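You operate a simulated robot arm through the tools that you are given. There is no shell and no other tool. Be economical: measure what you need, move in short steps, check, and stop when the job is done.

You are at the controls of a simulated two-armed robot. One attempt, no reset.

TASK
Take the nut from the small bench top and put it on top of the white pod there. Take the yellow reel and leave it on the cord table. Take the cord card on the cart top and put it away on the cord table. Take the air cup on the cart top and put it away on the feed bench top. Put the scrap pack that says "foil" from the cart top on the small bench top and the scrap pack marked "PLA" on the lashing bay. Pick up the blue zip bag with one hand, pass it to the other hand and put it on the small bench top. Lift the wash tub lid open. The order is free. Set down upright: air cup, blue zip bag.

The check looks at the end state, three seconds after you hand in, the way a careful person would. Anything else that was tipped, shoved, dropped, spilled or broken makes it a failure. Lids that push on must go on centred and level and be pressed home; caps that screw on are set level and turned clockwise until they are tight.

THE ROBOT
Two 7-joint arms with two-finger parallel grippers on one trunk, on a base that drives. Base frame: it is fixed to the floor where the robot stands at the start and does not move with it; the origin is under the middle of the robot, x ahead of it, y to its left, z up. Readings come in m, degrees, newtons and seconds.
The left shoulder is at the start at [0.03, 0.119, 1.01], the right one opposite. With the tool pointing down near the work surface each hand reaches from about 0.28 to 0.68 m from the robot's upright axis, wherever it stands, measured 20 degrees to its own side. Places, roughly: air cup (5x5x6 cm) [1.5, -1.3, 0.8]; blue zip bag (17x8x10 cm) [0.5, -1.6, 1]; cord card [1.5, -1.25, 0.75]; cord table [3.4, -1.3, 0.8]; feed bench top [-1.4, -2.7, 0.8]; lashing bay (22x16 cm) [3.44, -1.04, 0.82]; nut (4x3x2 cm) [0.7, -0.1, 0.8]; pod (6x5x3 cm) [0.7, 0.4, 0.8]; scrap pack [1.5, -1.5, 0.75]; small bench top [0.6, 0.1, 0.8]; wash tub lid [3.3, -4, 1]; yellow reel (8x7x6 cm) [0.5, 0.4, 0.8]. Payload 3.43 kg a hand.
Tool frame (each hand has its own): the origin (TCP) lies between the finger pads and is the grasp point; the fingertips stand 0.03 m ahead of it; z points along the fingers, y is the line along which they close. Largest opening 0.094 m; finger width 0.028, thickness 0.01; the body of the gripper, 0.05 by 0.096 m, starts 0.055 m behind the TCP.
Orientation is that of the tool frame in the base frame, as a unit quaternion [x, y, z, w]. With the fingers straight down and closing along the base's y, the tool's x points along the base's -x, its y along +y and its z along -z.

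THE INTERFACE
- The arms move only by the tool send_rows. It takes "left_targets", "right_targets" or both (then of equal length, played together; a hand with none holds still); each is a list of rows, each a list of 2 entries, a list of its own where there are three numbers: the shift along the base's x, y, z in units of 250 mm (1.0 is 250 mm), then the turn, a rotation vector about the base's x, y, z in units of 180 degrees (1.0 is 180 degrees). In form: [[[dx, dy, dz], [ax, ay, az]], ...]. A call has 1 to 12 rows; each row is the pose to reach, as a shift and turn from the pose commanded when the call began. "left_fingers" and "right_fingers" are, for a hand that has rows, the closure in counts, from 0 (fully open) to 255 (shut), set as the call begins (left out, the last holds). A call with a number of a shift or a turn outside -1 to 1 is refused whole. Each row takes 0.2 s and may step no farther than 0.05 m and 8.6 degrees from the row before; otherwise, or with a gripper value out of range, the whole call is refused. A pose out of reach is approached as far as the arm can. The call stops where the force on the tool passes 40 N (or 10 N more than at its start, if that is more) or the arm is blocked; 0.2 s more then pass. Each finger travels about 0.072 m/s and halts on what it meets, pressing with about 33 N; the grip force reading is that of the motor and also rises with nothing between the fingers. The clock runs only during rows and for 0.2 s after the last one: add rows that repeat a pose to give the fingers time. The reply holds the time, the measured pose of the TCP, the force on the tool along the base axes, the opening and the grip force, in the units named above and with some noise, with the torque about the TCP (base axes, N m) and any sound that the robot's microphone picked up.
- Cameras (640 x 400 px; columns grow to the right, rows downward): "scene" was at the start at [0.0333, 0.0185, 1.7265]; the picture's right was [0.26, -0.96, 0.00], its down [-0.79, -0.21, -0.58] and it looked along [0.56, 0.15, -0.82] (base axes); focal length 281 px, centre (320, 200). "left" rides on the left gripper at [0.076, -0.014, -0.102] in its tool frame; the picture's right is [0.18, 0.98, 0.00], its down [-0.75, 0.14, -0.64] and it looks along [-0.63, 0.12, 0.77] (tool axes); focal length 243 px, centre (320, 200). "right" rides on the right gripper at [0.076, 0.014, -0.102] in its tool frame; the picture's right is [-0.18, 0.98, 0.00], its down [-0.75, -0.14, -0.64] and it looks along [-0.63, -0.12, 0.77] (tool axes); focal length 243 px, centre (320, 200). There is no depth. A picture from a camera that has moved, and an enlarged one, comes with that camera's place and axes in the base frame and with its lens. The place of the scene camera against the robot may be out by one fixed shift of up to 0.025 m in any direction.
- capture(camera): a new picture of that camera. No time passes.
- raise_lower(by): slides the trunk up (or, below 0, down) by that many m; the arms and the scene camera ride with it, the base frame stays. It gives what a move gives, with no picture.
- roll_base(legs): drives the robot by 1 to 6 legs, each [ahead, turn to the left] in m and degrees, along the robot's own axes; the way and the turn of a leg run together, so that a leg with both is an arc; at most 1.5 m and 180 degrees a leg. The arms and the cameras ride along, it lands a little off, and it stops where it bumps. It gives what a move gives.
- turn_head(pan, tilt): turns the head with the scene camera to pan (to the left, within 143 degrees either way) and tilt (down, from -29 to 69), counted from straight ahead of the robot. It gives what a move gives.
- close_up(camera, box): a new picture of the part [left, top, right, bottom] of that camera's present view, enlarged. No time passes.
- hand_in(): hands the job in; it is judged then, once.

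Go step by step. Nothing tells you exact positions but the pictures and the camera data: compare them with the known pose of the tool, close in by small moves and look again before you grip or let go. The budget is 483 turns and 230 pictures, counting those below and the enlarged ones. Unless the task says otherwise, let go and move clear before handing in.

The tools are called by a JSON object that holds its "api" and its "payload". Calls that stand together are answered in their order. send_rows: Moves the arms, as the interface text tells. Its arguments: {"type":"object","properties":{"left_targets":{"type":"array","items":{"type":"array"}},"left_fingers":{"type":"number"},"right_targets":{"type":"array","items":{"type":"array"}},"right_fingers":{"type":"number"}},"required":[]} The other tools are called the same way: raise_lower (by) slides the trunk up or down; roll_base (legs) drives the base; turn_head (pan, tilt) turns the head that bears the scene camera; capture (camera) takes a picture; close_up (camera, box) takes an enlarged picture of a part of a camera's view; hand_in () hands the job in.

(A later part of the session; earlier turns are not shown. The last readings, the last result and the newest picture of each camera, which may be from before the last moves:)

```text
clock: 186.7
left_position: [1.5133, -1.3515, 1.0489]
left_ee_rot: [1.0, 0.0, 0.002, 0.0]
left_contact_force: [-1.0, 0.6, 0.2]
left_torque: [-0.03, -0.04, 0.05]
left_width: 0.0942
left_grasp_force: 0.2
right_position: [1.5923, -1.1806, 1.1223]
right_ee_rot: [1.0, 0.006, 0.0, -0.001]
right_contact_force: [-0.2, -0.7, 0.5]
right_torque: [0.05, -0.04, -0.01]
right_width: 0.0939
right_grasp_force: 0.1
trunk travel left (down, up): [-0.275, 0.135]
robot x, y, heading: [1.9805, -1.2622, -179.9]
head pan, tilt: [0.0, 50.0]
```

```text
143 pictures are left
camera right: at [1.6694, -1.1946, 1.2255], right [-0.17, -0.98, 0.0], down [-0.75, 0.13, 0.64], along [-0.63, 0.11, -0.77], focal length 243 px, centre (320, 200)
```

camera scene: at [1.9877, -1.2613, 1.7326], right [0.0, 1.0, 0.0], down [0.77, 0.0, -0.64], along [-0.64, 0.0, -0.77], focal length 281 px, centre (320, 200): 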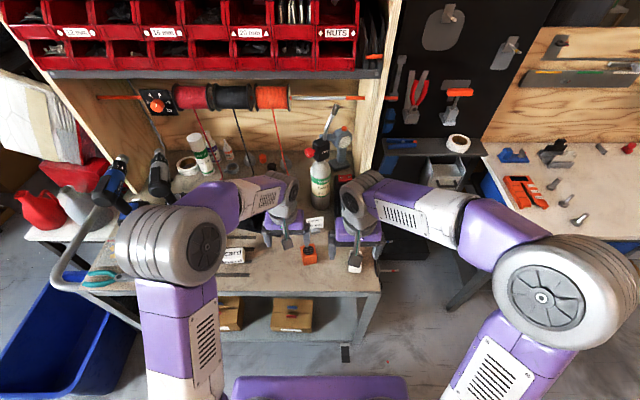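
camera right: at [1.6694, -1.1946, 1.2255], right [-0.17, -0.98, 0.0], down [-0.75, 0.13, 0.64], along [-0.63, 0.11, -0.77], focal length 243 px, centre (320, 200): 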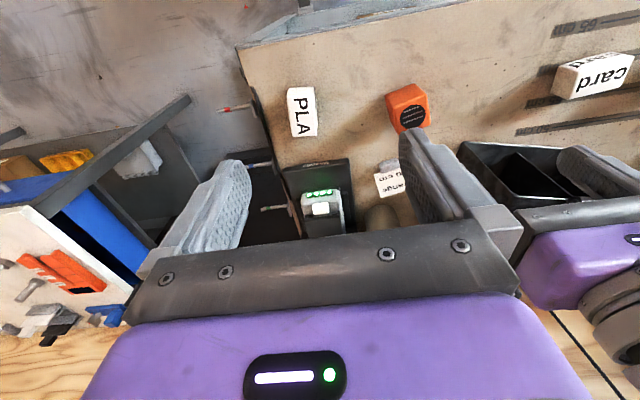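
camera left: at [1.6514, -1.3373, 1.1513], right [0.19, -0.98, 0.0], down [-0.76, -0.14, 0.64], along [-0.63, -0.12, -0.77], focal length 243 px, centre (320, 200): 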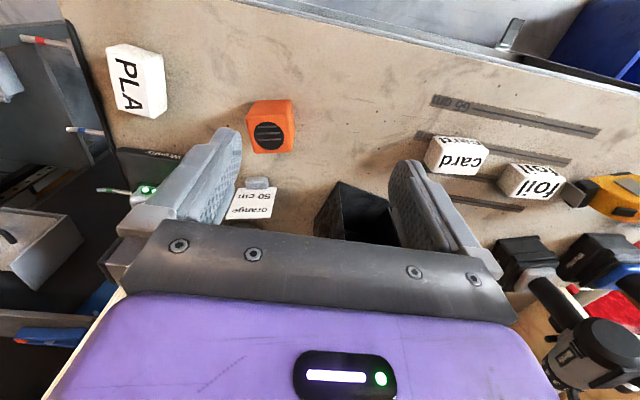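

{"api": "send_rows", "payload": {"right_targets": [[[-0.06, 0.04, -0.17], [0, 0, -0.01]], [[-0.12, 0.08, -0.34], [0, 0, -0.02]], [[-0.18, 0.12, -0.51], [0, 0, -0.035]], [[-0.225, 0.15, -0.66], [0, 0, -0.035]]]}}

{"api": "close_up", "payload": {"camera": "right", "box": [200, 40, 440, 190]}}

```text
clock: 187.7
left_position: [1.5139, -1.3531, 1.0482]
left_ee_rot: [1.0, 0.001, 0.002, -0.001]
left_contact_force: [-0.4, -0.7, 0.2]
left_torque: [0.0, 0.02, 0.04]
left_width: 0.094
left_grasp_force: 0.1
right_position: [1.5358, -1.1432, 0.9596]
right_ee_rot: [0.999, -0.05, -0.001, -0.001]
right_contact_force: [0.9, 0.2, -0.5]
right_torque: [-0.02, 0.02, 0.01]
right_width: 0.0941
right_grasp_force: 0.1
trunk travel left (down, up): [-0.275, 0.135]
robot x, y, heading: [1.9843, -1.2643, -179.7]
head pan, tilt: [0.0, 50.0]
```

```text
2.67 times, centred on (320, 115) of right
camera zoom: at [1.6104, -1.1661, 1.0613], right [-0.28, -0.96, 0.0], down [-0.73, 0.21, 0.64], along [-0.62, 0.18, -0.76], focal length 647 px, centre (320, 427)
```

zoom: 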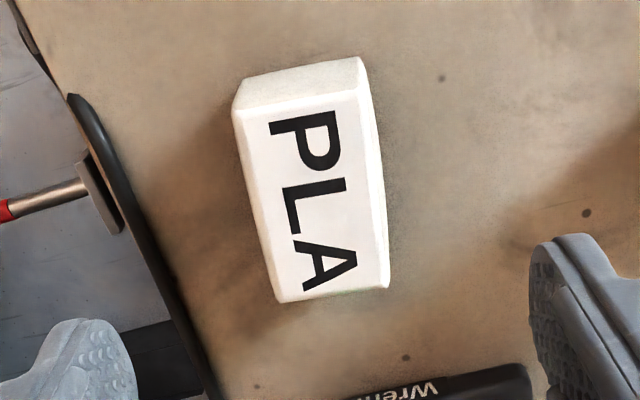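

{"api": "send_rows", "payload": {"right_targets": [[[-0.008, 0.004, -0.16], [0, 0, 0]], [[-0.008, 0.004, -0.32], [0, 0, 0]], [[-0.008, 0.004, -0.38], [0, 0, 0]]]}}

{"api": "capture", "payload": {"camera": "right"}}

```text
clock: 188.5
left_position: [1.5134, -1.3524, 1.0505]
left_ee_rot: [1.0, 0.002, 0.002, -0.001]
left_contact_force: [-0.2, -0.4, 0.8]
left_torque: [0.03, -0.02, -0.02]
left_width: 0.094
left_grasp_force: 0.1
right_position: [1.5336, -1.1397, 0.8642]
right_ee_rot: [0.999, -0.049, -0.001, -0.001]
right_contact_force: [-0.4, -0.5, -0.5]
right_torque: [0.01, 0.02, 0.03]
right_width: 0.0941
right_grasp_force: 0.0
trunk travel left (down, up): [-0.275, 0.135]
robot x, y, heading: [1.9807, -1.2603, -179.9]
head pan, tilt: [0.0, 50.0]
```

```text
141 pictures are left
camera right: at [1.6081, -1.1633, 0.9663], right [-0.28, -0.96, 0.0], down [-0.73, 0.21, 0.64], along [-0.62, 0.18, -0.76], focal length 243 px, centre (320, 200)
```

right: 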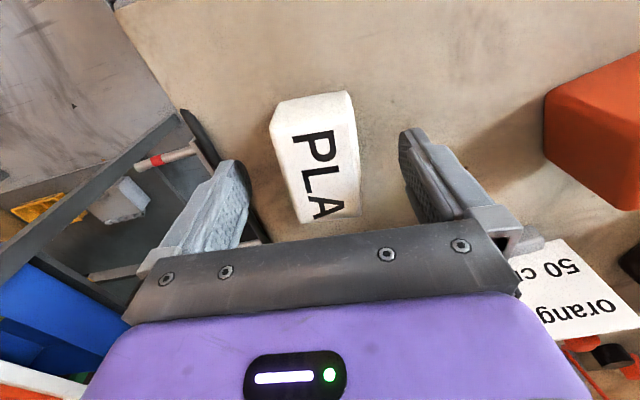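

{"api": "send_rows", "payload": {"right_targets": [[[-0.03, 0.008, -0.06], [0, 0, 0]], [[-0.03, 0.008, -0.11], [0, 0, 0]], [[-0.03, 0.008, -0.14], [0, 0, 0]]]}}

{"api": "capture", "payload": {"camera": "right"}}

```text
clock: 189.1
left_position: [1.5148, -1.3517, 1.0492]
left_ee_rot: [1.0, 0.0, 0.002, 0.0]
left_contact_force: [-0.1, 0.1, -0.4]
left_torque: [0.0, 0.0, 0.01]
left_width: 0.0943
left_grasp_force: 0.1
right_position: [1.5269, -1.1408, 0.8501]
right_ee_rot: [0.999, -0.048, -0.001, -0.001]
right_contact_force: [10.4, 1.6, 19.2]
right_torque: [-0.97, -0.49, 0.31]
right_width: 0.0932
right_grasp_force: 0.1
trunk travel left (down, up): [-0.275, 0.135]
robot x, y, heading: [1.9812, -1.2603, -179.9]
head pan, tilt: [0.0, 50.0]
stopped in row 2 (right hand): the force on the tool passed its limit at 59 N (the readings are from after the stop); the commanded pose is now the measured one
```

```text
140 pictures are left
camera right: at [1.6024, -1.1634, 0.9518], right [-0.28, -0.96, 0.0], down [-0.74, 0.21, 0.64], along [-0.62, 0.18, -0.77], focal length 243 px, centre (320, 200)
```

right: 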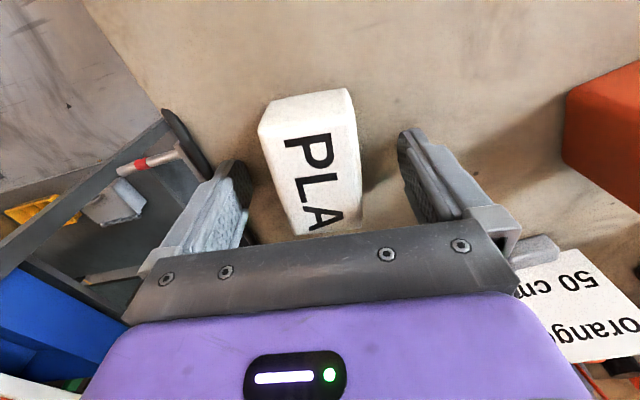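

The cart top is at z≈0.82, as on the benches. I'll rise 2 mm and grip.

{"api": "send_rows", "payload": {"right_targets": [[[0, 0, 0.012], [0, 0, 0]], [[0, 0, 0.012], [0, 0, 0]], [[0, 0, 0.012], [0, 0, 0]], [[0, 0, 0.012], [0, 0, 0]], [[0, 0, 0.012], [0, 0, 0]], [[0, 0, 0.012], [0, 0, 0]]], "right_fingers": 255}}

{"api": "capture", "payload": {"camera": "right"}}

```text
clock: 190.5
left_position: [1.5139, -1.3512, 1.049]
left_ee_rot: [1.0, 0.001, 0.002, 0.0]
left_contact_force: [-0.2, -0.6, -0.2]
left_torque: [0.03, 0.02, -0.03]
left_width: 0.0938
left_grasp_force: 0.0
right_position: [1.5278, -1.1397, 0.8524]
right_ee_rot: [0.999, -0.049, -0.002, 0.0]
right_contact_force: [0.0, 0.1, 1.0]
right_torque: [-0.02, 0.03, 0.01]
right_width: 0.0482
right_grasp_force: 33.0
trunk travel left (down, up): [-0.275, 0.135]
robot x, y, heading: [1.9831, -1.2577, -179.8]
head pan, tilt: [0.0, 50.0]
```

```text
139 pictures are left
camera right: at [1.6009, -1.1628, 0.9535], right [-0.28, -0.96, 0.0], down [-0.73, 0.21, 0.65], along [-0.62, 0.18, -0.76], focal length 243 px, centre (320, 200)
```

right: 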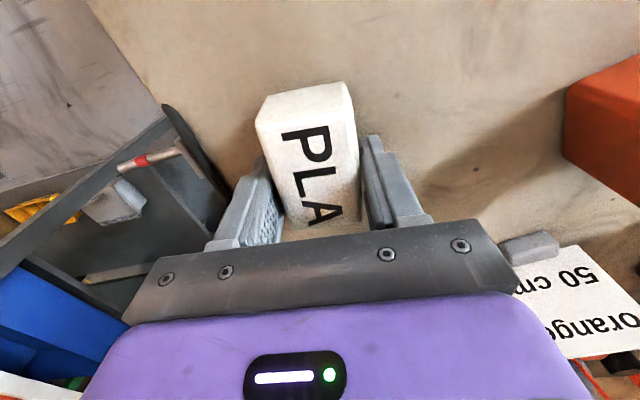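

The PLA pack is held. I'll lift it, and yaw the left hand for the cord card.

{"api": "send_rows", "payload": {"right_targets": [[[0, 0, 0.15], [0, 0, 0]], [[0, 0, 0.33], [0, 0, 0]], [[0.08, 0.04, 0.48], [0, 0, 0]], [[0.2, 0.08, 0.62], [0, 0, 0]], [[0.32, 0.14, 0.75], [0, 0, 0]], [[0.44, 0.2, 0.86], [0, 0, 0]]]}}

{"api": "send_rows", "payload": {"left_targets": [[[0, 0, 0], [0, 0, 0.047]], [[0, 0, 0], [0, 0, 0.094]], [[0, 0, 0], [0, 0, 0.141]], [[0, 0, 0], [0, 0, 0.188]], [[0, 0, 0], [0, 0, 0.235]], [[0, 0, 0], [0, 0, 0.282]], [[0, 0, 0], [0, 0, 0.329]], [[0, 0, 0], [0, 0, 0.376]], [[0, 0, 0], [0, 0, 0.423]], [[0, 0, 0], [0, 0, 0.47]], [[0, 0, 0], [0, 0, 0.517]], [[0, 0, 0], [0, 0, 0.563]]], "left_fingers": 0}}

{"api": "capture", "payload": {"camera": "left"}}

{"api": "capture", "payload": {"camera": "scene"}}

```text
clock: 191.9
left_position: [1.5155, -1.3507, 1.0488]
left_ee_rot: [1.0, 0.0, 0.0, 0.0]
left_contact_force: [0.6, -0.6, -0.3]
left_torque: [0.01, 0.05, -0.04]
left_width: 0.094
left_grasp_force: 0.1
right_position: [1.6399, -1.0903, 1.0657]
right_ee_rot: [0.999, -0.048, -0.003, 0.0]
right_contact_force: [-0.4, 0.4, 0.6]
right_torque: [0.0, 0.02, 0.01]
right_width: 0.0483
right_grasp_force: 33.3
trunk travel left (down, up): [-0.275, 0.135]
robot x, y, heading: [1.9835, -1.26, -179.7]
head pan, tilt: [0.0, 50.0]
```

```text
clock: 194.5
left_position: [1.5147, -1.351, 1.0492]
left_ee_rot: [0.631, 0.776, 0.002, -0.001]
left_contact_force: [0.5, -0.2, 0.1]
left_torque: [0.02, 0.02, -0.02]
left_width: 0.094
left_grasp_force: 0.1
right_position: [1.637, -1.0916, 1.0653]
right_ee_rot: [0.999, -0.049, -0.003, -0.001]
right_contact_force: [-0.8, -0.9, -0.8]
right_torque: [-0.03, 0.0, 0.01]
right_width: 0.0484
right_grasp_force: 32.8
trunk travel left (down, up): [-0.275, 0.135]
robot x, y, heading: [1.9808, -1.2637, -179.8]
head pan, tilt: [0.0, 50.0]
```

```text
138 pictures are left
camera left: at [1.487, -1.2795, 1.151], right [0.93, 0.38, 0.0], down [0.29, -0.71, 0.64], along [0.24, -0.59, -0.77], focal length 243 px, centre (320, 200)
```

left: 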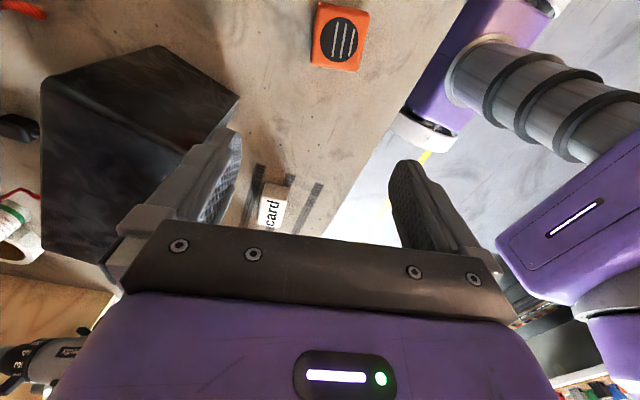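

```text
137 pictures are left
camera scene: at [1.9279, -1.2611, 1.7325], right [0.0, 1.0, 0.0], down [0.77, 0.0, -0.64], along [-0.64, 0.0, -0.77], focal length 281 px, centre (320, 200)
```

scene: 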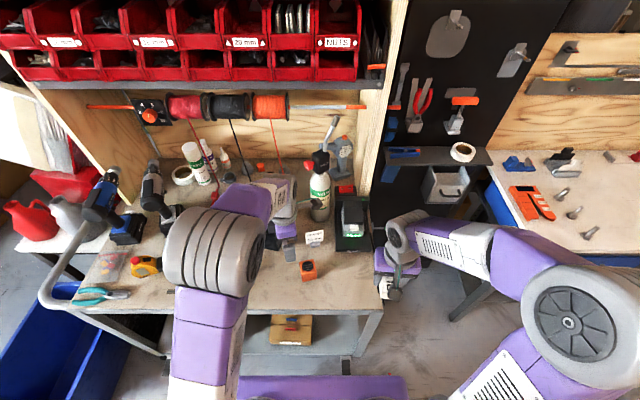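

{"api": "close_up", "payload": {"camera": "scene", "box": [260, 180, 420, 290]}}

```text
3.64 times, centred on (340, 235) of scene
camera zoom: at [1.9279, -1.2611, 1.7325], right [0.0, 1.0, 0.0], down [0.77, 0.0, -0.64], along [-0.64, 0.0, -0.77], focal length 1021 px, centre (247, 73)
```

zoom: 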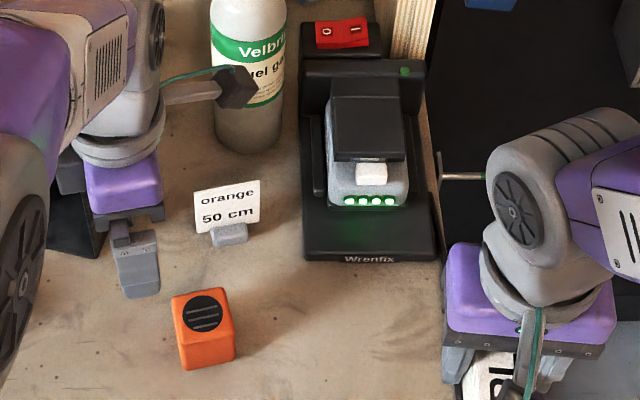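

{"api": "send_rows", "payload": {"left_targets": [[[-0.1, 0.1, 0], [0, 0, 0.005]], [[-0.2, 0.2, 0], [0, 0, 0.01]], [[-0.35, 0.27, 0], [0, 0, 0.01]], [[-0.45, 0.285, 0], [0, 0, 0.01]]]}}

{"api": "capture", "payload": {"camera": "left"}}

{"api": "close_up", "payload": {"camera": "scene", "box": [260, 150, 420, 260]}}

```text
clock: 195.5
left_position: [1.4026, -1.2832, 1.0499]
left_ee_rot: [0.621, 0.784, 0.001, -0.001]
left_contact_force: [0.7, 0.2, 0.0]
left_torque: [0.0, -0.01, -0.01]
left_width: 0.0942
left_grasp_force: 0.0
right_position: [1.6371, -1.0915, 1.0656]
right_ee_rot: [0.999, -0.049, -0.002, -0.001]
right_contact_force: [1.0, 0.4, -0.6]
right_torque: [0.01, -0.03, -0.01]
right_width: 0.0483
right_grasp_force: 32.3
trunk travel left (down, up): [-0.275, 0.135]
robot x, y, heading: [1.9825, -1.2613, -179.9]
head pan, tilt: [0.0, 50.0]
```

```text
135 pictures are left
camera left: at [1.372, -1.2113, 1.1514], right [0.91, 0.4, 0.0], down [0.31, -0.7, 0.64], along [0.26, -0.58, -0.77], focal length 243 px, centre (320, 200)
```

left: 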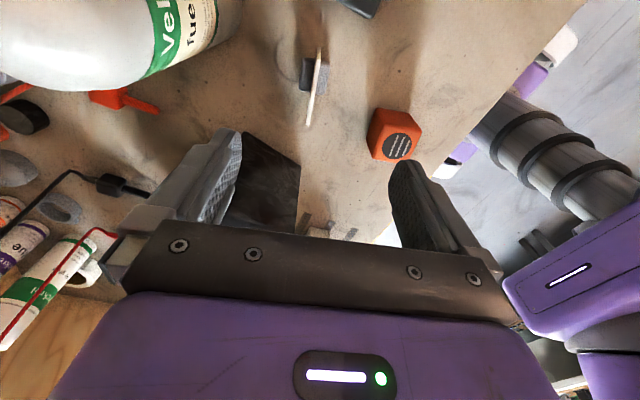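

```text
3.64 times, centred on (340, 205) of scene
camera zoom: at [1.9275, -1.2615, 1.7325], right [0.0, 1.0, 0.0], down [0.77, 0.0, -0.64], along [-0.64, 0.0, -0.77], focal length 1021 px, centre (247, 182)
```

zoom: 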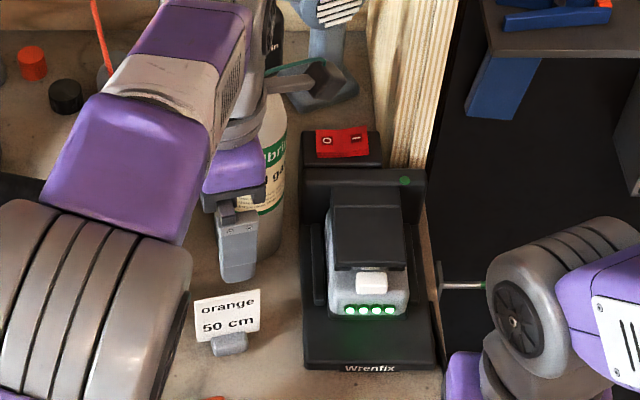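

{"api": "send_rows", "payload": {"left_targets": [[[-0.02, 0.01, -0.15], [0, 0, 0]], [[-0.022, 0.012, -0.3], [0, 0, 0]], [[-0.022, 0.012, -0.45], [0, 0, 0]]]}}

{"api": "capture", "payload": {"camera": "left"}}

```text
clock: 196.3
left_position: [1.3962, -1.2771, 0.9339]
left_ee_rot: [0.621, 0.784, 0.001, -0.001]
left_contact_force: [0.9, -0.8, 0.8]
left_torque: [0.01, -0.04, 0.0]
left_width: 0.0942
left_grasp_force: 0.1
right_position: [1.6371, -1.0909, 1.0653]
right_ee_rot: [0.999, -0.049, -0.001, -0.001]
right_contact_force: [0.5, 0.5, -0.1]
right_torque: [0.0, -0.02, 0.04]
right_width: 0.0483
right_grasp_force: 32.6
trunk travel left (down, up): [-0.275, 0.135]
robot x, y, heading: [1.9824, -1.2603, -179.6]
head pan, tilt: [0.0, 50.0]
```

```text
133 pictures are left
camera left: at [1.3669, -1.2073, 1.037], right [0.91, 0.4, 0.0], down [0.31, -0.7, 0.64], along [0.26, -0.58, -0.77], focal length 243 px, centre (320, 200)
```

left: 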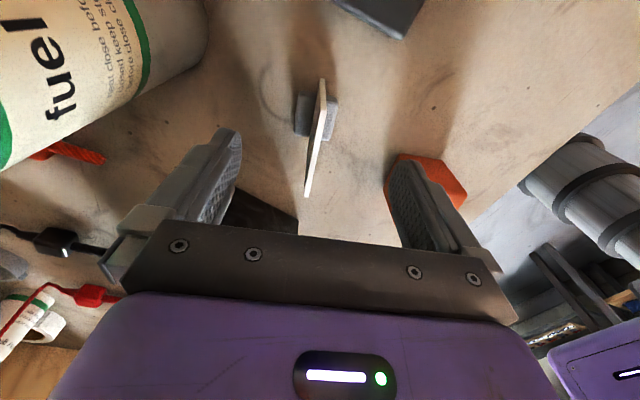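

{"api": "send_rows", "payload": {"left_targets": [[[-0.006, -0.008, -0.13], [0, 0, 0]], [[-0.006, -0.008, -0.25], [0, 0, 0]]]}}

{"api": "send_rows", "payload": {"left_targets": [[[0, 0, 0], [0, 0, 0]], [[0, 0, 0], [0, 0, 0]], [[0, 0, 0], [0, 0, 0]], [[0, 0, 0], [0, 0, 0]], [[0, 0, 0], [0, 0, 0]], [[0, 0, 0], [0, 0, 0]], [[0, 0, 0], [0, 0, 0]]], "left_fingers": 255}}

{"api": "capture", "payload": {"camera": "left"}}

```text
clock: 196.9
left_position: [1.3964, -1.281, 0.8716]
left_ee_rot: [0.621, 0.784, 0.001, -0.001]
left_contact_force: [-0.6, -0.5, -0.2]
left_torque: [-0.01, 0.01, 0.01]
left_width: 0.094
left_grasp_force: 0.0
right_position: [1.6365, -1.0905, 1.0666]
right_ee_rot: [0.999, -0.049, -0.002, -0.001]
right_contact_force: [0.2, 0.6, -0.2]
right_torque: [0.01, -0.01, -0.01]
right_width: 0.0483
right_grasp_force: 33.1
trunk travel left (down, up): [-0.275, 0.135]
robot x, y, heading: [1.9772, -1.2579, -179.8]
head pan, tilt: [0.0, 50.0]
```

```text
clock: 198.5
left_position: [1.3966, -1.2806, 0.8713]
left_ee_rot: [0.621, 0.784, 0.0, -0.001]
left_contact_force: [-0.8, -0.6, 0.3]
left_torque: [0.03, -0.04, 0.02]
left_width: 0.0073
left_grasp_force: 33.3
right_position: [1.6378, -1.0916, 1.0658]
right_ee_rot: [0.999, -0.049, -0.002, 0.0]
right_contact_force: [0.2, 0.3, 0.0]
right_torque: [-0.02, -0.04, -0.01]
right_width: 0.0482
right_grasp_force: 33.1
trunk travel left (down, up): [-0.275, 0.135]
robot x, y, heading: [1.9837, -1.2639, -179.9]
head pan, tilt: [0.0, 50.0]
```

```text
132 pictures are left
camera left: at [1.3661, -1.2091, 0.9742], right [0.91, 0.4, 0.0], down [0.31, -0.7, 0.64], along [0.26, -0.58, -0.77], focal length 243 px, centre (320, 200)
```

left: 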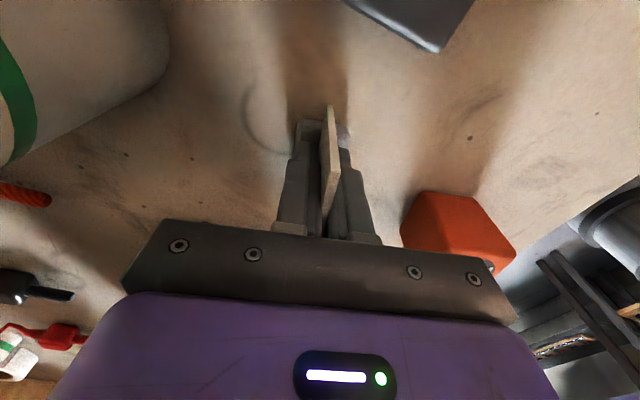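

The card is gripped. I'll lift it straight up and draw it back.

{"api": "send_rows", "payload": {"left_targets": [[[0, 0, 0.12], [0, 0, 0]], [[0, 0, 0.3], [0, 0, 0]], [[0, 0, 0.48], [0, 0, 0]], [[0, 0, 0.66], [0, 0, 0]], [[0.15, -0.03, 0.74], [0, 0, 0]], [[0.32, -0.08, 0.78], [0, 0, 0]], [[0.5, -0.1, 0.8], [0, 0, 0]]]}}

{"api": "capture", "payload": {"camera": "scene"}}

```text
clock: 200.1
left_position: [1.521, -1.3058, 1.0758]
left_ee_rot: [0.621, 0.784, 0.001, -0.002]
left_contact_force: [0.4, 0.3, -0.4]
left_torque: [0.02, 0.0, -0.01]
left_width: 0.0072
left_grasp_force: 32.9
right_position: [1.6391, -1.0912, 1.0661]
right_ee_rot: [0.999, -0.048, -0.003, -0.001]
right_contact_force: [-0.4, -0.5, -0.8]
right_torque: [0.04, 0.06, 0.01]
right_width: 0.0482
right_grasp_force: 33.1
trunk travel left (down, up): [-0.275, 0.135]
robot x, y, heading: [1.979, -1.2621, -180.0]
head pan, tilt: [0.0, 50.0]
```

```text
131 pictures are left
camera scene: at [1.9299, -1.2613, 1.7326], right [0.0, 1.0, 0.0], down [0.77, 0.0, -0.64], along [-0.64, 0.0, -0.77], focal length 281 px, centre (320, 200)
```

scene: 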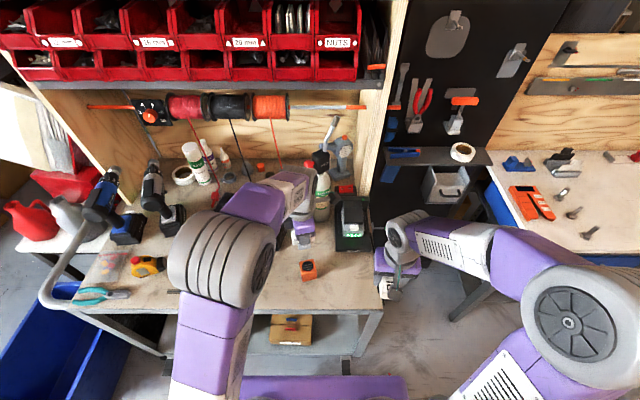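

Both items are in hand. I'll drive back to the cord table.

{"api": "roll_base", "payload": {"legs": [[-0.5, 0], [0, 180]]}}

{"api": "send_rows", "payload": {"left_targets": [[[0, 0, 0], [0, 0, -0.047]], [[0, 0, 0], [0, 0, -0.094]], [[0, 0, 0], [0, 0, -0.141]], [[0, 0, 0], [0, 0, -0.188]], [[0, 0, 0], [0, 0, -0.235]], [[0, 0, 0], [0, 0, -0.282]], [[0, 0, 0], [0, 0, -0.329]], [[0, 0, 0], [0, 0, -0.376]], [[0, 0, 0], [0, 0, -0.423]], [[0, 0, 0], [0, 0, -0.47]], [[0, 0, 0], [0, 0, -0.517]], [[0, 0, 0], [0, 0, -0.563]]]}}

{"api": "turn_head", "payload": {"pan": 0, "tilt": 40}}

{"api": "capture", "payload": {"camera": "scene"}}

```text
clock: 210.4
left_position: [2.9457, -1.2064, 1.0752]
left_ee_rot: [0.789, -0.614, 0.001, 0.001]
left_contact_force: [0.3, 0.3, -0.6]
left_torque: [0.0, -0.02, -0.04]
left_width: 0.0071
left_grasp_force: 32.7
right_position: [2.8307, -1.4236, 1.0656]
right_ee_rot: [0.04, 0.999, -0.001, 0.003]
right_contact_force: [0.1, 0.0, -0.5]
right_torque: [-0.02, 0.01, 0.02]
right_width: 0.0482
right_grasp_force: 32.9
trunk travel left (down, up): [-0.275, 0.135]
robot x, y, heading: [2.4849, -1.2611, 1.1]
head pan, tilt: [0.0, 50.0]
```

```text
clock: 213.0
left_position: [2.9456, -1.2063, 1.075]
left_ee_rot: [-0.023, 1.0, 0.0, -0.002]
left_contact_force: [0.1, -0.4, -0.7]
left_torque: [-0.01, 0.05, -0.01]
left_width: 0.0072
left_grasp_force: 33.3
right_position: [2.8308, -1.4233, 1.0652]
right_ee_rot: [0.041, 0.999, -0.001, 0.002]
right_contact_force: [-0.4, 0.4, 0.1]
right_torque: [-0.02, -0.02, 0.03]
right_width: 0.0482
right_grasp_force: 32.9
trunk travel left (down, up): [-0.275, 0.135]
robot x, y, heading: [2.4809, -1.2629, 1.3]
head pan, tilt: [0.0, 50.0]
```

```text
clock: 213.7
left_position: [2.9449, -1.2071, 1.0743]
left_ee_rot: [-0.025, 1.0, 0.0, -0.002]
left_contact_force: [0.4, -1.1, -1.2]
left_torque: [0.01, 0.04, -0.02]
left_width: 0.0073
left_grasp_force: 33.4
right_position: [2.8305, -1.424, 1.0662]
right_ee_rot: [0.041, 0.999, -0.002, 0.002]
right_contact_force: [0.4, -0.2, -1.0]
right_torque: [-0.02, -0.01, -0.01]
right_width: 0.0483
right_grasp_force: 32.5
trunk travel left (down, up): [-0.275, 0.135]
robot x, y, heading: [2.4849, -1.2646, 1.0]
head pan, tilt: [0.0, 40.0]
```

```text
130 pictures are left
camera scene: at [2.5324, -1.2596, 1.7467], right [0.02, -1.0, 0.0], down [-0.64, -0.01, -0.77], along [0.77, 0.01, -0.64], focal length 281 px, centre (320, 200)
```

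scene: 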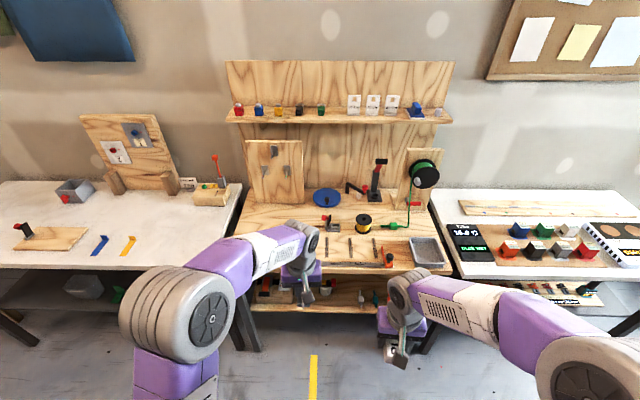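

{"api": "close_up", "payload": {"camera": "scene", "box": [220, 90, 460, 280]}}

```text
2.11 times, centred on (340, 185) of scene
camera zoom: at [2.5324, -1.2596, 1.7467], right [0.02, -1.0, 0.0], down [-0.64, -0.01, -0.77], along [0.77, 0.01, -0.64], focal length 591 px, centre (278, 232)
```

zoom: 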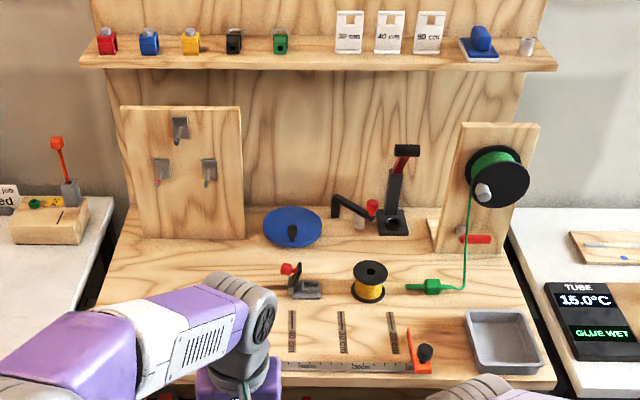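

{"api": "roll_base", "payload": {"legs": [[0.36, -1.0]]}}

{"api": "capture", "payload": {"camera": "left"}}

```text
clock: 216.0
left_position: [3.3043, -1.2075, 1.0738]
left_ee_rot: [-0.018, 1.0, -0.001, -0.001]
left_contact_force: [0.2, -0.6, -1.2]
left_torque: [0.02, 0.0, 0.0]
left_width: 0.0072
left_grasp_force: 32.9
right_position: [3.1869, -1.425, 1.0649]
right_ee_rot: [0.047, 0.999, -0.002, 0.001]
right_contact_force: [-0.3, -0.1, -0.2]
right_torque: [0.02, 0.03, 0.03]
right_width: 0.0483
right_grasp_force: 33.0
trunk travel left (down, up): [-0.275, 0.135]
robot x, y, heading: [2.8404, -1.2553, 0.5]
head pan, tilt: [0.0, 40.0]
```

```text
128 pictures are left
camera left: at [3.2304, -1.2249, 1.1772], right [-0.22, 0.98, 0.0], down [0.75, 0.17, 0.64], along [0.62, 0.14, -0.77], focal length 243 px, centre (320, 200)
```

left: 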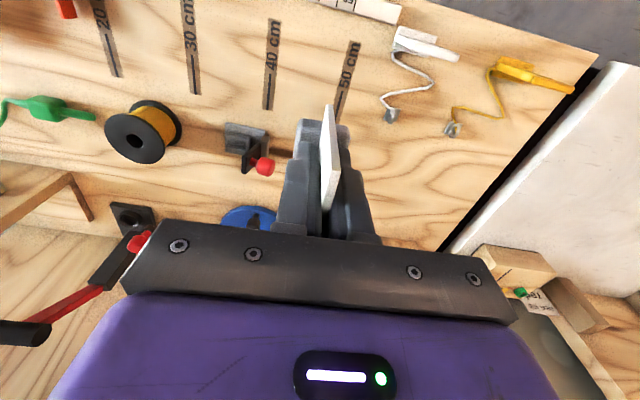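

{"api": "send_rows", "payload": {"left_targets": [[[0.16, 0.02, 0], [0, 0, 0.005]], [[0.32, 0.04, 0], [0, 0, 0.01]], [[0.48, 0.05, 0], [0, 0, 0.01]], [[0.644, 0.05, 0], [0, 0, 0.01]], [[0.644, 0.05, -0.18], [0, 0, 0.01]], [[0.644, 0.05, -0.36], [0, 0, 0.01]], [[0.644, 0.05, -0.54], [0, 0, 0.01]], [[0.644, 0.05, -0.7], [0, 0, 0.01]]]}}

{"api": "capture", "payload": {"camera": "left"}}

```text
clock: 217.8
left_position: [3.4654, -1.1923, 0.8988]
left_ee_rot: [-0.034, 0.999, -0.001, -0.002]
left_contact_force: [-1.8, 0.5, -0.3]
left_torque: [0.0, -0.02, 0.05]
left_width: 0.0072
left_grasp_force: 32.6
right_position: [3.1875, -1.423, 1.0653]
right_ee_rot: [0.047, 0.999, -0.001, 0.002]
right_contact_force: [-0.3, 0.1, -0.1]
right_torque: [0.02, -0.02, 0.04]
right_width: 0.0482
right_grasp_force: 32.5
trunk travel left (down, up): [-0.275, 0.135]
robot x, y, heading: [2.8414, -1.253, 0.5]
head pan, tilt: [0.0, 40.0]
```

```text
127 pictures are left
camera left: at [3.3918, -1.2114, 1.001], right [-0.25, 0.97, 0.0], down [0.74, 0.19, 0.64], along [0.62, 0.16, -0.77], focal length 243 px, centre (320, 200)
```

left: 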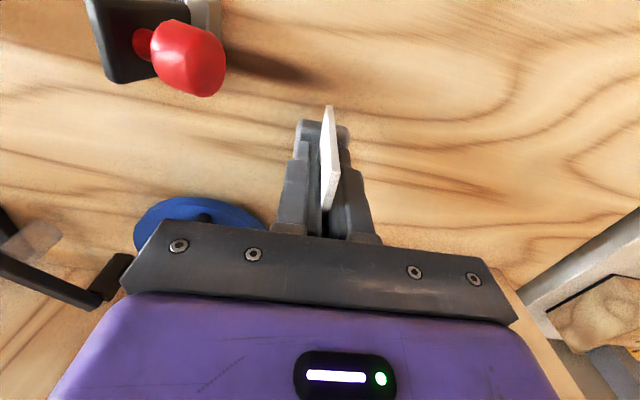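

{"api": "send_rows", "payload": {"left_targets": [[[0, 0, -0.08], [0, 0, 0]], [[0, 0, -0.092], [0, 0, 0]], [[0, 0, -0.1], [0, 0, 0]], [[0, 0, -0.108], [0, 0, 0]], [[0, 0, -0.116], [0, 0, 0]]]}}

```text
clock: 219.0
left_position: [3.4662, -1.1961, 0.87]
left_ee_rot: [-0.034, 0.999, 0.0, -0.002]
left_contact_force: [-0.2, -0.1, -0.3]
left_torque: [-0.01, 0.0, 0.01]
left_width: 0.0073
left_grasp_force: 32.9
right_position: [3.1866, -1.4238, 1.0651]
right_ee_rot: [0.047, 0.999, -0.001, 0.002]
right_contact_force: [-0.3, 0.1, -0.6]
right_torque: [-0.01, 0.0, 0.01]
right_width: 0.0484
right_grasp_force: 33.2
trunk travel left (down, up): [-0.275, 0.135]
robot x, y, heading: [2.8414, -1.2563, 0.3]
head pan, tilt: [0.0, 40.0]
```

{"api": "send_rows", "payload": {"left_targets": [[[0, 0, -0.008], [0, 0, 0]], [[0, 0, -0.016], [0, 0, 0]], [[0, 0, -0.024], [0, 0, 0]]]}}

```text
clock: 219.8
left_position: [3.4651, -1.196, 0.8704]
left_ee_rot: [-0.034, 0.999, 0.0, 0.003]
left_contact_force: [-1.4, 2.2, 32.1]
left_torque: [0.12, 0.23, 0.0]
left_width: 0.0075
left_grasp_force: 33.1
right_position: [3.1838, -1.4219, 1.0668]
right_ee_rot: [0.047, 0.999, 0.0, 0.003]
right_contact_force: [0.0, 0.3, -0.8]
right_torque: [0.02, 0.0, -0.05]
right_width: 0.0485
right_grasp_force: 32.7
trunk travel left (down, up): [-0.275, 0.135]
robot x, y, heading: [2.8392, -1.2573, 0.7]
head pan, tilt: [0.0, 40.0]
```

Contact. I'll relieve the pressure, open part way, and rise.

{"api": "send_rows", "payload": {"left_targets": [[[0, 0, 0.02], [0, 0, 0]], [[0, 0, 0.02], [0, 0, 0]]]}}

{"api": "send_rows", "payload": {"left_targets": [[[0, 0, 0], [0, 0, 0]], [[0, 0, 0], [0, 0, 0]], [[0, 0, 0.0], [0, 0, 0]], [[0, 0, 0.1], [0, 0, 0]], [[0, 0, 0.28], [0, 0, 0]], [[0, 0, 0.46], [0, 0, 0]], [[-0.1, 0, 0.62], [0, 0, 0]], [[-0.25, 0, 0.74], [0, 0, 0]], [[-0.42, 0, 0.8], [0, 0, 0]]], "left_fingers": 150}}

{"api": "capture", "payload": {"camera": "left"}}

```text
clock: 220.4
left_position: [3.4651, -1.1965, 0.87]
left_ee_rot: [-0.034, 0.999, 0.0, -0.002]
left_contact_force: [5.7, 2.5, 14.6]
left_torque: [0.11, -0.38, 0.01]
left_width: 0.0072
left_grasp_force: 32.9
right_position: [3.1867, -1.424, 1.0653]
right_ee_rot: [0.047, 0.999, -0.001, 0.003]
right_contact_force: [0.0, 0.2, 0.5]
right_torque: [0.02, 0.03, 0.01]
right_width: 0.0483
right_grasp_force: 33.1
trunk travel left (down, up): [-0.275, 0.135]
robot x, y, heading: [2.8409, -1.2545, 0.5]
head pan, tilt: [0.0, 40.0]
```

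```text
clock: 222.4
left_position: [3.3586, -1.1976, 1.0729]
left_ee_rot: [-0.034, 0.999, 0.001, -0.001]
left_contact_force: [-0.2, -0.9, 0.1]
left_torque: [0.0, -0.01, 0.0]
left_width: 0.0385
left_grasp_force: 0.1
right_position: [3.1844, -1.4238, 1.0664]
right_ee_rot: [0.047, 0.999, -0.001, 0.003]
right_contact_force: [-0.5, 0.4, 0.3]
right_torque: [0.02, -0.04, -0.03]
right_width: 0.0483
right_grasp_force: 33.7
trunk travel left (down, up): [-0.275, 0.135]
robot x, y, heading: [2.8416, -1.2554, 0.6]
head pan, tilt: [0.0, 40.0]
```

```text
126 pictures are left
camera left: at [3.2859, -1.2162, 1.1751], right [-0.25, 0.97, 0.0], down [0.74, 0.19, 0.64], along [0.62, 0.16, -0.77], focal length 243 px, centre (320, 200)
```

left: 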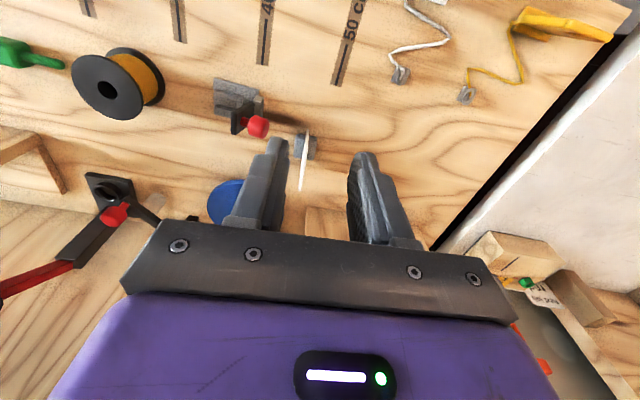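

The cord card stands on the table. I'll pull the left hand back and turn left so the right hand can set the PLA pack in the lashing bay.

{"api": "send_rows", "payload": {"left_targets": [[[-0.12, 0.12, 0], [0, 0, 0]], [[-0.24, 0.24, 0], [0, 0, 0]], [[-0.36, 0.36, 0], [0, 0, 0]], [[-0.48, 0.48, 0], [0, 0, 0]], [[-0.6, 0.6, 0], [0, 0, 0]]], "left_fingers": 0}}

{"api": "roll_base", "payload": {"legs": [[0, 28]]}}

{"api": "capture", "payload": {"camera": "right"}}

{"api": "capture", "payload": {"camera": "scene"}}

```text
clock: 223.6
left_position: [3.2087, -1.0461, 1.0701]
left_ee_rot: [-0.033, 0.999, -0.001, -0.002]
left_contact_force: [-0.4, 0.8, 0.4]
left_torque: [-0.01, -0.02, -0.05]
left_width: 0.0939
left_grasp_force: 0.1
right_position: [3.1853, -1.4235, 1.0661]
right_ee_rot: [0.047, 0.999, -0.001, 0.003]
right_contact_force: [-0.4, 0.4, -0.4]
right_torque: [0.0, -0.01, 0.0]
right_width: 0.0483
right_grasp_force: 32.9
trunk travel left (down, up): [-0.275, 0.135]
robot x, y, heading: [2.8411, -1.2557, 0.1]
head pan, tilt: [0.0, 40.0]
```

```text
clock: 225.4
left_position: [3.0719, -0.9001, 1.0691]
left_ee_rot: [-0.272, 0.962, -0.001, -0.002]
left_contact_force: [0.1, -0.2, 0.7]
left_torque: [0.03, 0.0, -0.01]
left_width: 0.0937
left_grasp_force: 0.0
right_position: [3.2251, -1.2444, 1.0649]
right_ee_rot: [-0.193, 0.981, 0.0, 0.003]
right_contact_force: [0.4, 0.4, -0.6]
right_torque: [-0.01, 0.01, 0.01]
right_width: 0.0483
right_grasp_force: 33.1
trunk travel left (down, up): [-0.275, 0.135]
robot x, y, heading: [2.8414, -1.2579, 28.3]
head pan, tilt: [0.0, 40.0]
```

```text
125 pictures are left
camera right: at [3.1488, -1.2614, 1.1673], right [-0.2, 0.98, 0.0], down [0.75, 0.15, 0.65], along [0.63, 0.13, -0.76], focal length 243 px, centre (320, 200)
```

right: 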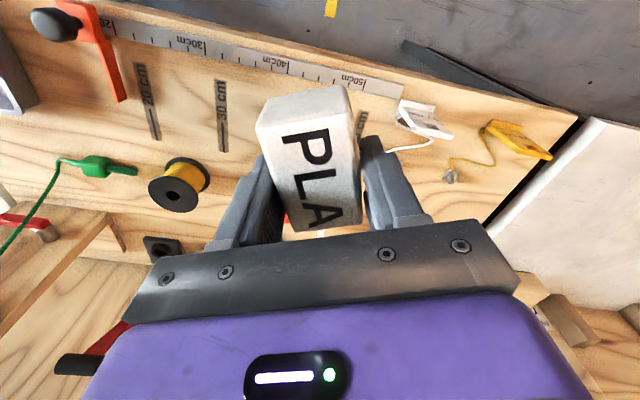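

```text
124 pictures are left
camera scene: at [2.8837, -1.2299, 1.7467], right [0.47, -0.88, 0.0], down [-0.57, -0.3, -0.77], along [0.68, 0.36, -0.64], focal length 281 px, centre (320, 200)
```

scene: 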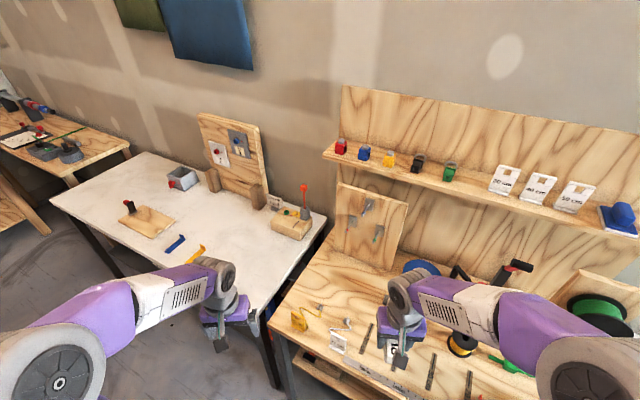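

{"api": "send_rows", "payload": {"right_targets": [[[0.12, 0.12, 0], [0, 0, 0]], [[0.25, 0.24, 0], [0, 0, 0]], [[0.38, 0.36, 0], [0, 0, 0]], [[0.51, 0.48, 0], [0, 0, 0]], [[0.64, 0.6, 0], [0, 0, 0]], [[0.77, 0.72, 0], [0, 0, 0]], [[0.9, 0.836, 0], [0, 0, 0]], [[0.9, 0.836, -0.18], [0, 0, 0]], [[0.9, 0.836, -0.36], [0, 0, 0]]]}}

{"api": "capture", "payload": {"camera": "right"}}

```text
clock: 227.4
left_position: [3.0721, -0.8999, 1.0696]
left_ee_rot: [-0.272, 0.962, 0.0, -0.002]
left_contact_force: [-0.1, -1.2, 0.0]
left_torque: [0.02, 0.05, -0.01]
left_width: 0.0938
left_grasp_force: 0.0
right_position: [3.4529, -1.034, 0.977]
right_ee_rot: [-0.192, 0.981, -0.001, 0.001]
right_contact_force: [-0.2, -0.1, 0.7]
right_torque: [-0.02, 0.04, -0.01]
right_width: 0.0485
right_grasp_force: 33.5
trunk travel left (down, up): [-0.275, 0.135]
robot x, y, heading: [2.8422, -1.2596, 28.2]
head pan, tilt: [0.0, 40.0]
```

```text
123 pictures are left
camera right: at [3.3765, -1.0513, 1.0779], right [-0.2, 0.98, 0.0], down [0.75, 0.15, 0.64], along [0.63, 0.13, -0.77], focal length 243 px, centre (320, 200)
```

right: 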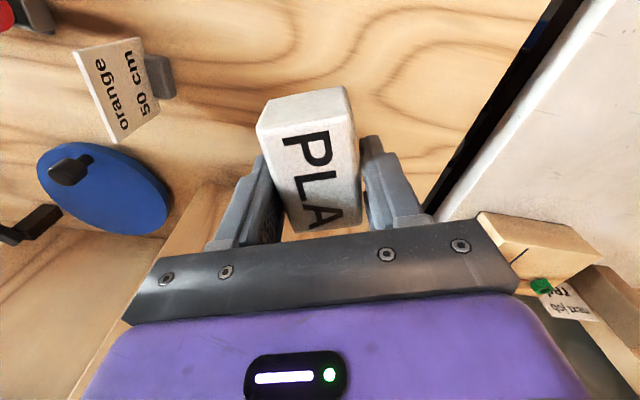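

{"api": "send_rows", "payload": {"right_targets": [[[-0.01, 0, -0.18], [0, 0, 0]], [[-0.01, 0, -0.36], [0, 0, 0]], [[-0.01, 0, -0.46], [0, 0, 0]], [[-0.01, 0, -0.475], [0, 0, 0]], [[-0.01, 0, -0.485], [0, 0, 0]], [[-0.01, 0, -0.495], [0, 0, 0]], [[-0.01, 0, -0.505], [0, 0, 0]]]}}

```text
clock: 229.0
left_position: [3.071, -0.9013, 1.0699]
left_ee_rot: [-0.273, 0.962, 0.0, -0.001]
left_contact_force: [-0.6, -0.5, 0.5]
left_torque: [0.01, 0.0, -0.02]
left_width: 0.094
left_grasp_force: 0.0
right_position: [3.4464, -1.0364, 0.8516]
right_ee_rot: [-0.194, 0.981, 0.0, 0.003]
right_contact_force: [0.3, 1.5, 7.6]
right_torque: [-0.01, 0.32, -0.05]
right_width: 0.0482
right_grasp_force: 32.7
trunk travel left (down, up): [-0.275, 0.135]
robot x, y, heading: [2.8428, -1.2586, 28.3]
head pan, tilt: [0.0, 40.0]
```

{"api": "send_rows", "payload": {"right_targets": [[[0, 0, 0], [0, 0, 0]], [[0, 0, 0], [0, 0, 0]], [[0, 0, 0], [0, 0, 0]], [[0, 0, 0.1], [0, 0, 0]], [[0, 0, 0.28], [0, 0, 0]], [[0, 0, 0.46], [0, 0, 0]], [[-0.1, -0.05, 0.62], [0, 0, 0]], [[-0.22, -0.15, 0.7], [0, 0, 0]], [[-0.38, -0.22, 0.76], [0, 0, 0]], [[-0.54, -0.3, 0.8], [0, 0, 0]], [[-0.7, -0.38, 0.84], [0, 0, 0]]], "right_fingers": 65}}

{"api": "capture", "payload": {"camera": "right"}}

```text
clock: 231.4
left_position: [3.0695, -0.9009, 1.0703]
left_ee_rot: [-0.273, 0.962, -0.001, 0.0]
left_contact_force: [-0.9, -0.6, -0.7]
left_torque: [0.01, 0.02, -0.01]
left_width: 0.0942
left_grasp_force: 0.0
right_position: [3.2731, -1.1319, 1.0594]
right_ee_rot: [-0.193, 0.981, 0.0, 0.003]
right_contact_force: [-1.4, -0.3, -0.3]
right_torque: [0.03, -0.04, -0.02]
right_width: 0.0698
right_grasp_force: 0.1
trunk travel left (down, up): [-0.275, 0.135]
robot x, y, heading: [2.8408, -1.256, 28.1]
head pan, tilt: [0.0, 40.0]
```

```text
122 pictures are left
camera right: at [3.196, -1.1491, 1.1609], right [-0.2, 0.98, 0.0], down [0.75, 0.15, 0.65], along [0.63, 0.13, -0.76], focal length 243 px, centre (320, 200)
```

right: 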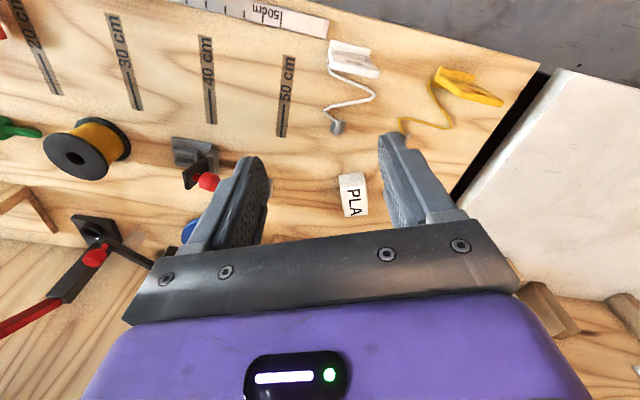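

The PLA pack is in the bay. Next is the wash tub lid near [3.3, -4, 1], so I'll drive toward it and look.

{"api": "roll_base", "payload": {"legs": [[-0.4, 0], [0, -118.3], [1.2, 0]]}}

{"api": "turn_head", "payload": {"pan": 25, "tilt": 25}}

{"api": "capture", "payload": {"camera": "scene"}}

```text
clock: 244.5
left_position: [2.7383, -3.0185, 1.0693]
left_ee_rot: [0.675, 0.738, 0.001, -0.001]
left_contact_force: [0.9, -0.6, 0.4]
left_torque: [0.0, 0.0, -0.01]
left_width: 0.0941
left_grasp_force: 0.0
right_position: [2.4418, -3.0985, 1.0592]
right_ee_rot: [0.732, 0.681, -0.001, 0.001]
right_contact_force: [0.2, -0.5, 0.1]
right_torque: [0.01, 0.02, 0.04]
right_width: 0.0699
right_grasp_force: 0.1
trunk travel left (down, up): [-0.275, 0.135]
robot x, y, heading: [2.522, -2.6588, -88.7]
head pan, tilt: [0.0, 40.0]
```

```text
clock: 245.4
left_position: [2.7382, -3.019, 1.0704]
left_ee_rot: [0.675, 0.738, 0.001, -0.001]
left_contact_force: [0.1, 0.3, -0.1]
left_torque: [-0.01, -0.01, 0.01]
left_width: 0.0942
left_grasp_force: 0.0
right_position: [2.4423, -3.0969, 1.0593]
right_ee_rot: [0.732, 0.681, -0.002, 0.001]
right_contact_force: [-0.4, -0.2, 1.3]
right_torque: [0.0, -0.02, 0.03]
right_width: 0.0699
right_grasp_force: 0.1
trunk travel left (down, up): [-0.275, 0.135]
robot x, y, heading: [2.5219, -2.6573, -88.4]
head pan, tilt: [25.0, 25.0]
```

```text
121 pictures are left
camera scene: at [2.5559, -2.7084, 1.77], right [-0.89, -0.45, 0.0], down [-0.19, 0.38, -0.91], along [0.41, -0.81, -0.42], focal length 281 px, centre (320, 200)
```

scene: 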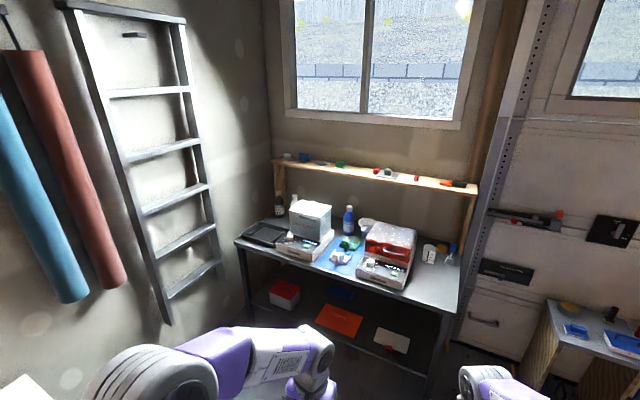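

{"api": "close_up", "payload": {"camera": "scene", "box": [230, 140, 490, 310]}}

{"api": "roll_base", "payload": {"legs": [[0, 20], [0.45, 0], [0, -21]]}}

{"api": "turn_head", "payload": {"pan": 15, "tilt": 32}}

{"api": "capture", "payload": {"camera": "scene"}}

```text
2.35 times, centred on (360, 225) of scene
camera zoom: at [2.5559, -2.7084, 1.77], right [-0.89, -0.45, 0.0], down [-0.19, 0.38, -0.91], along [0.41, -0.81, -0.42], focal length 661 px, centre (226, 141)
```

zoom: 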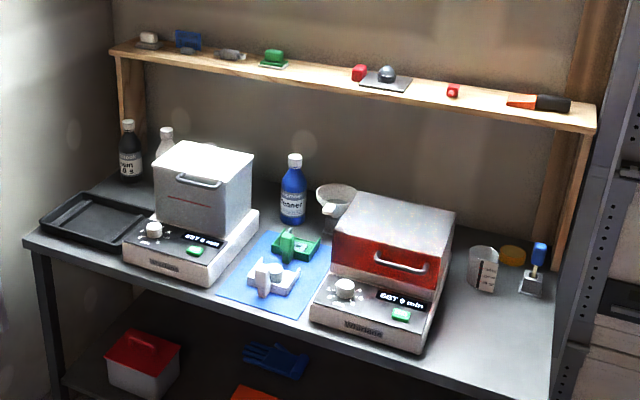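

```text
clock: 250.3
left_position: [2.8901, -3.4396, 1.07]
left_ee_rot: [0.683, 0.73, 0.002, -0.001]
left_contact_force: [0.0, 0.1, -0.6]
left_torque: [0.0, 0.0, 0.01]
left_width: 0.0939
left_grasp_force: 0.1
right_position: [2.5925, -3.5112, 1.058]
right_ee_rot: [0.74, 0.672, -0.001, 0.001]
right_contact_force: [-0.3, -0.4, -0.2]
right_torque: [-0.04, -0.01, -0.03]
right_width: 0.0698
right_grasp_force: 0.0
trunk travel left (down, up): [-0.275, 0.135]
robot x, y, heading: [2.6837, -3.0711, -89.6]
head pan, tilt: [25.0, 25.0]
```

```text
clock: 251.0
left_position: [2.8909, -3.4403, 1.0701]
left_ee_rot: [0.683, 0.73, 0.001, 0.0]
left_contact_force: [-0.5, -0.4, 0.2]
left_torque: [0.0, 0.02, -0.03]
left_width: 0.0938
left_grasp_force: 0.0
right_position: [2.5923, -3.5113, 1.0589]
right_ee_rot: [0.74, 0.673, -0.002, 0.001]
right_contact_force: [-0.7, 0.4, -0.5]
right_torque: [0.0, -0.01, 0.0]
right_width: 0.0701
right_grasp_force: 0.1
trunk travel left (down, up): [-0.275, 0.135]
robot x, y, heading: [2.6856, -3.0722, -89.6]
head pan, tilt: [15.0, 32.0]
```

```text
119 pictures are left
camera scene: at [2.7005, -3.1281, 1.759], right [-0.96, -0.26, 0.0], down [-0.14, 0.51, -0.85], along [0.22, -0.82, -0.53], focal length 281 px, centre (320, 200)
```

scene: 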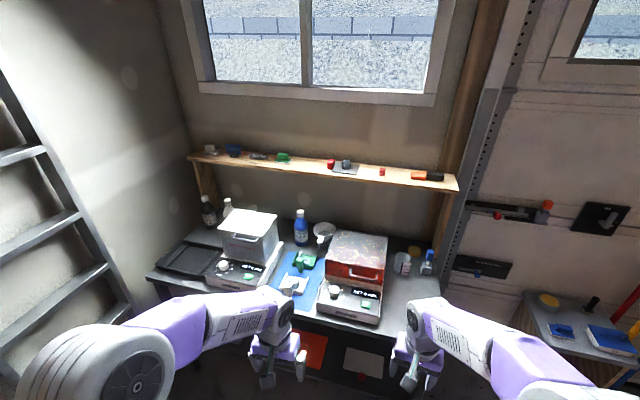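

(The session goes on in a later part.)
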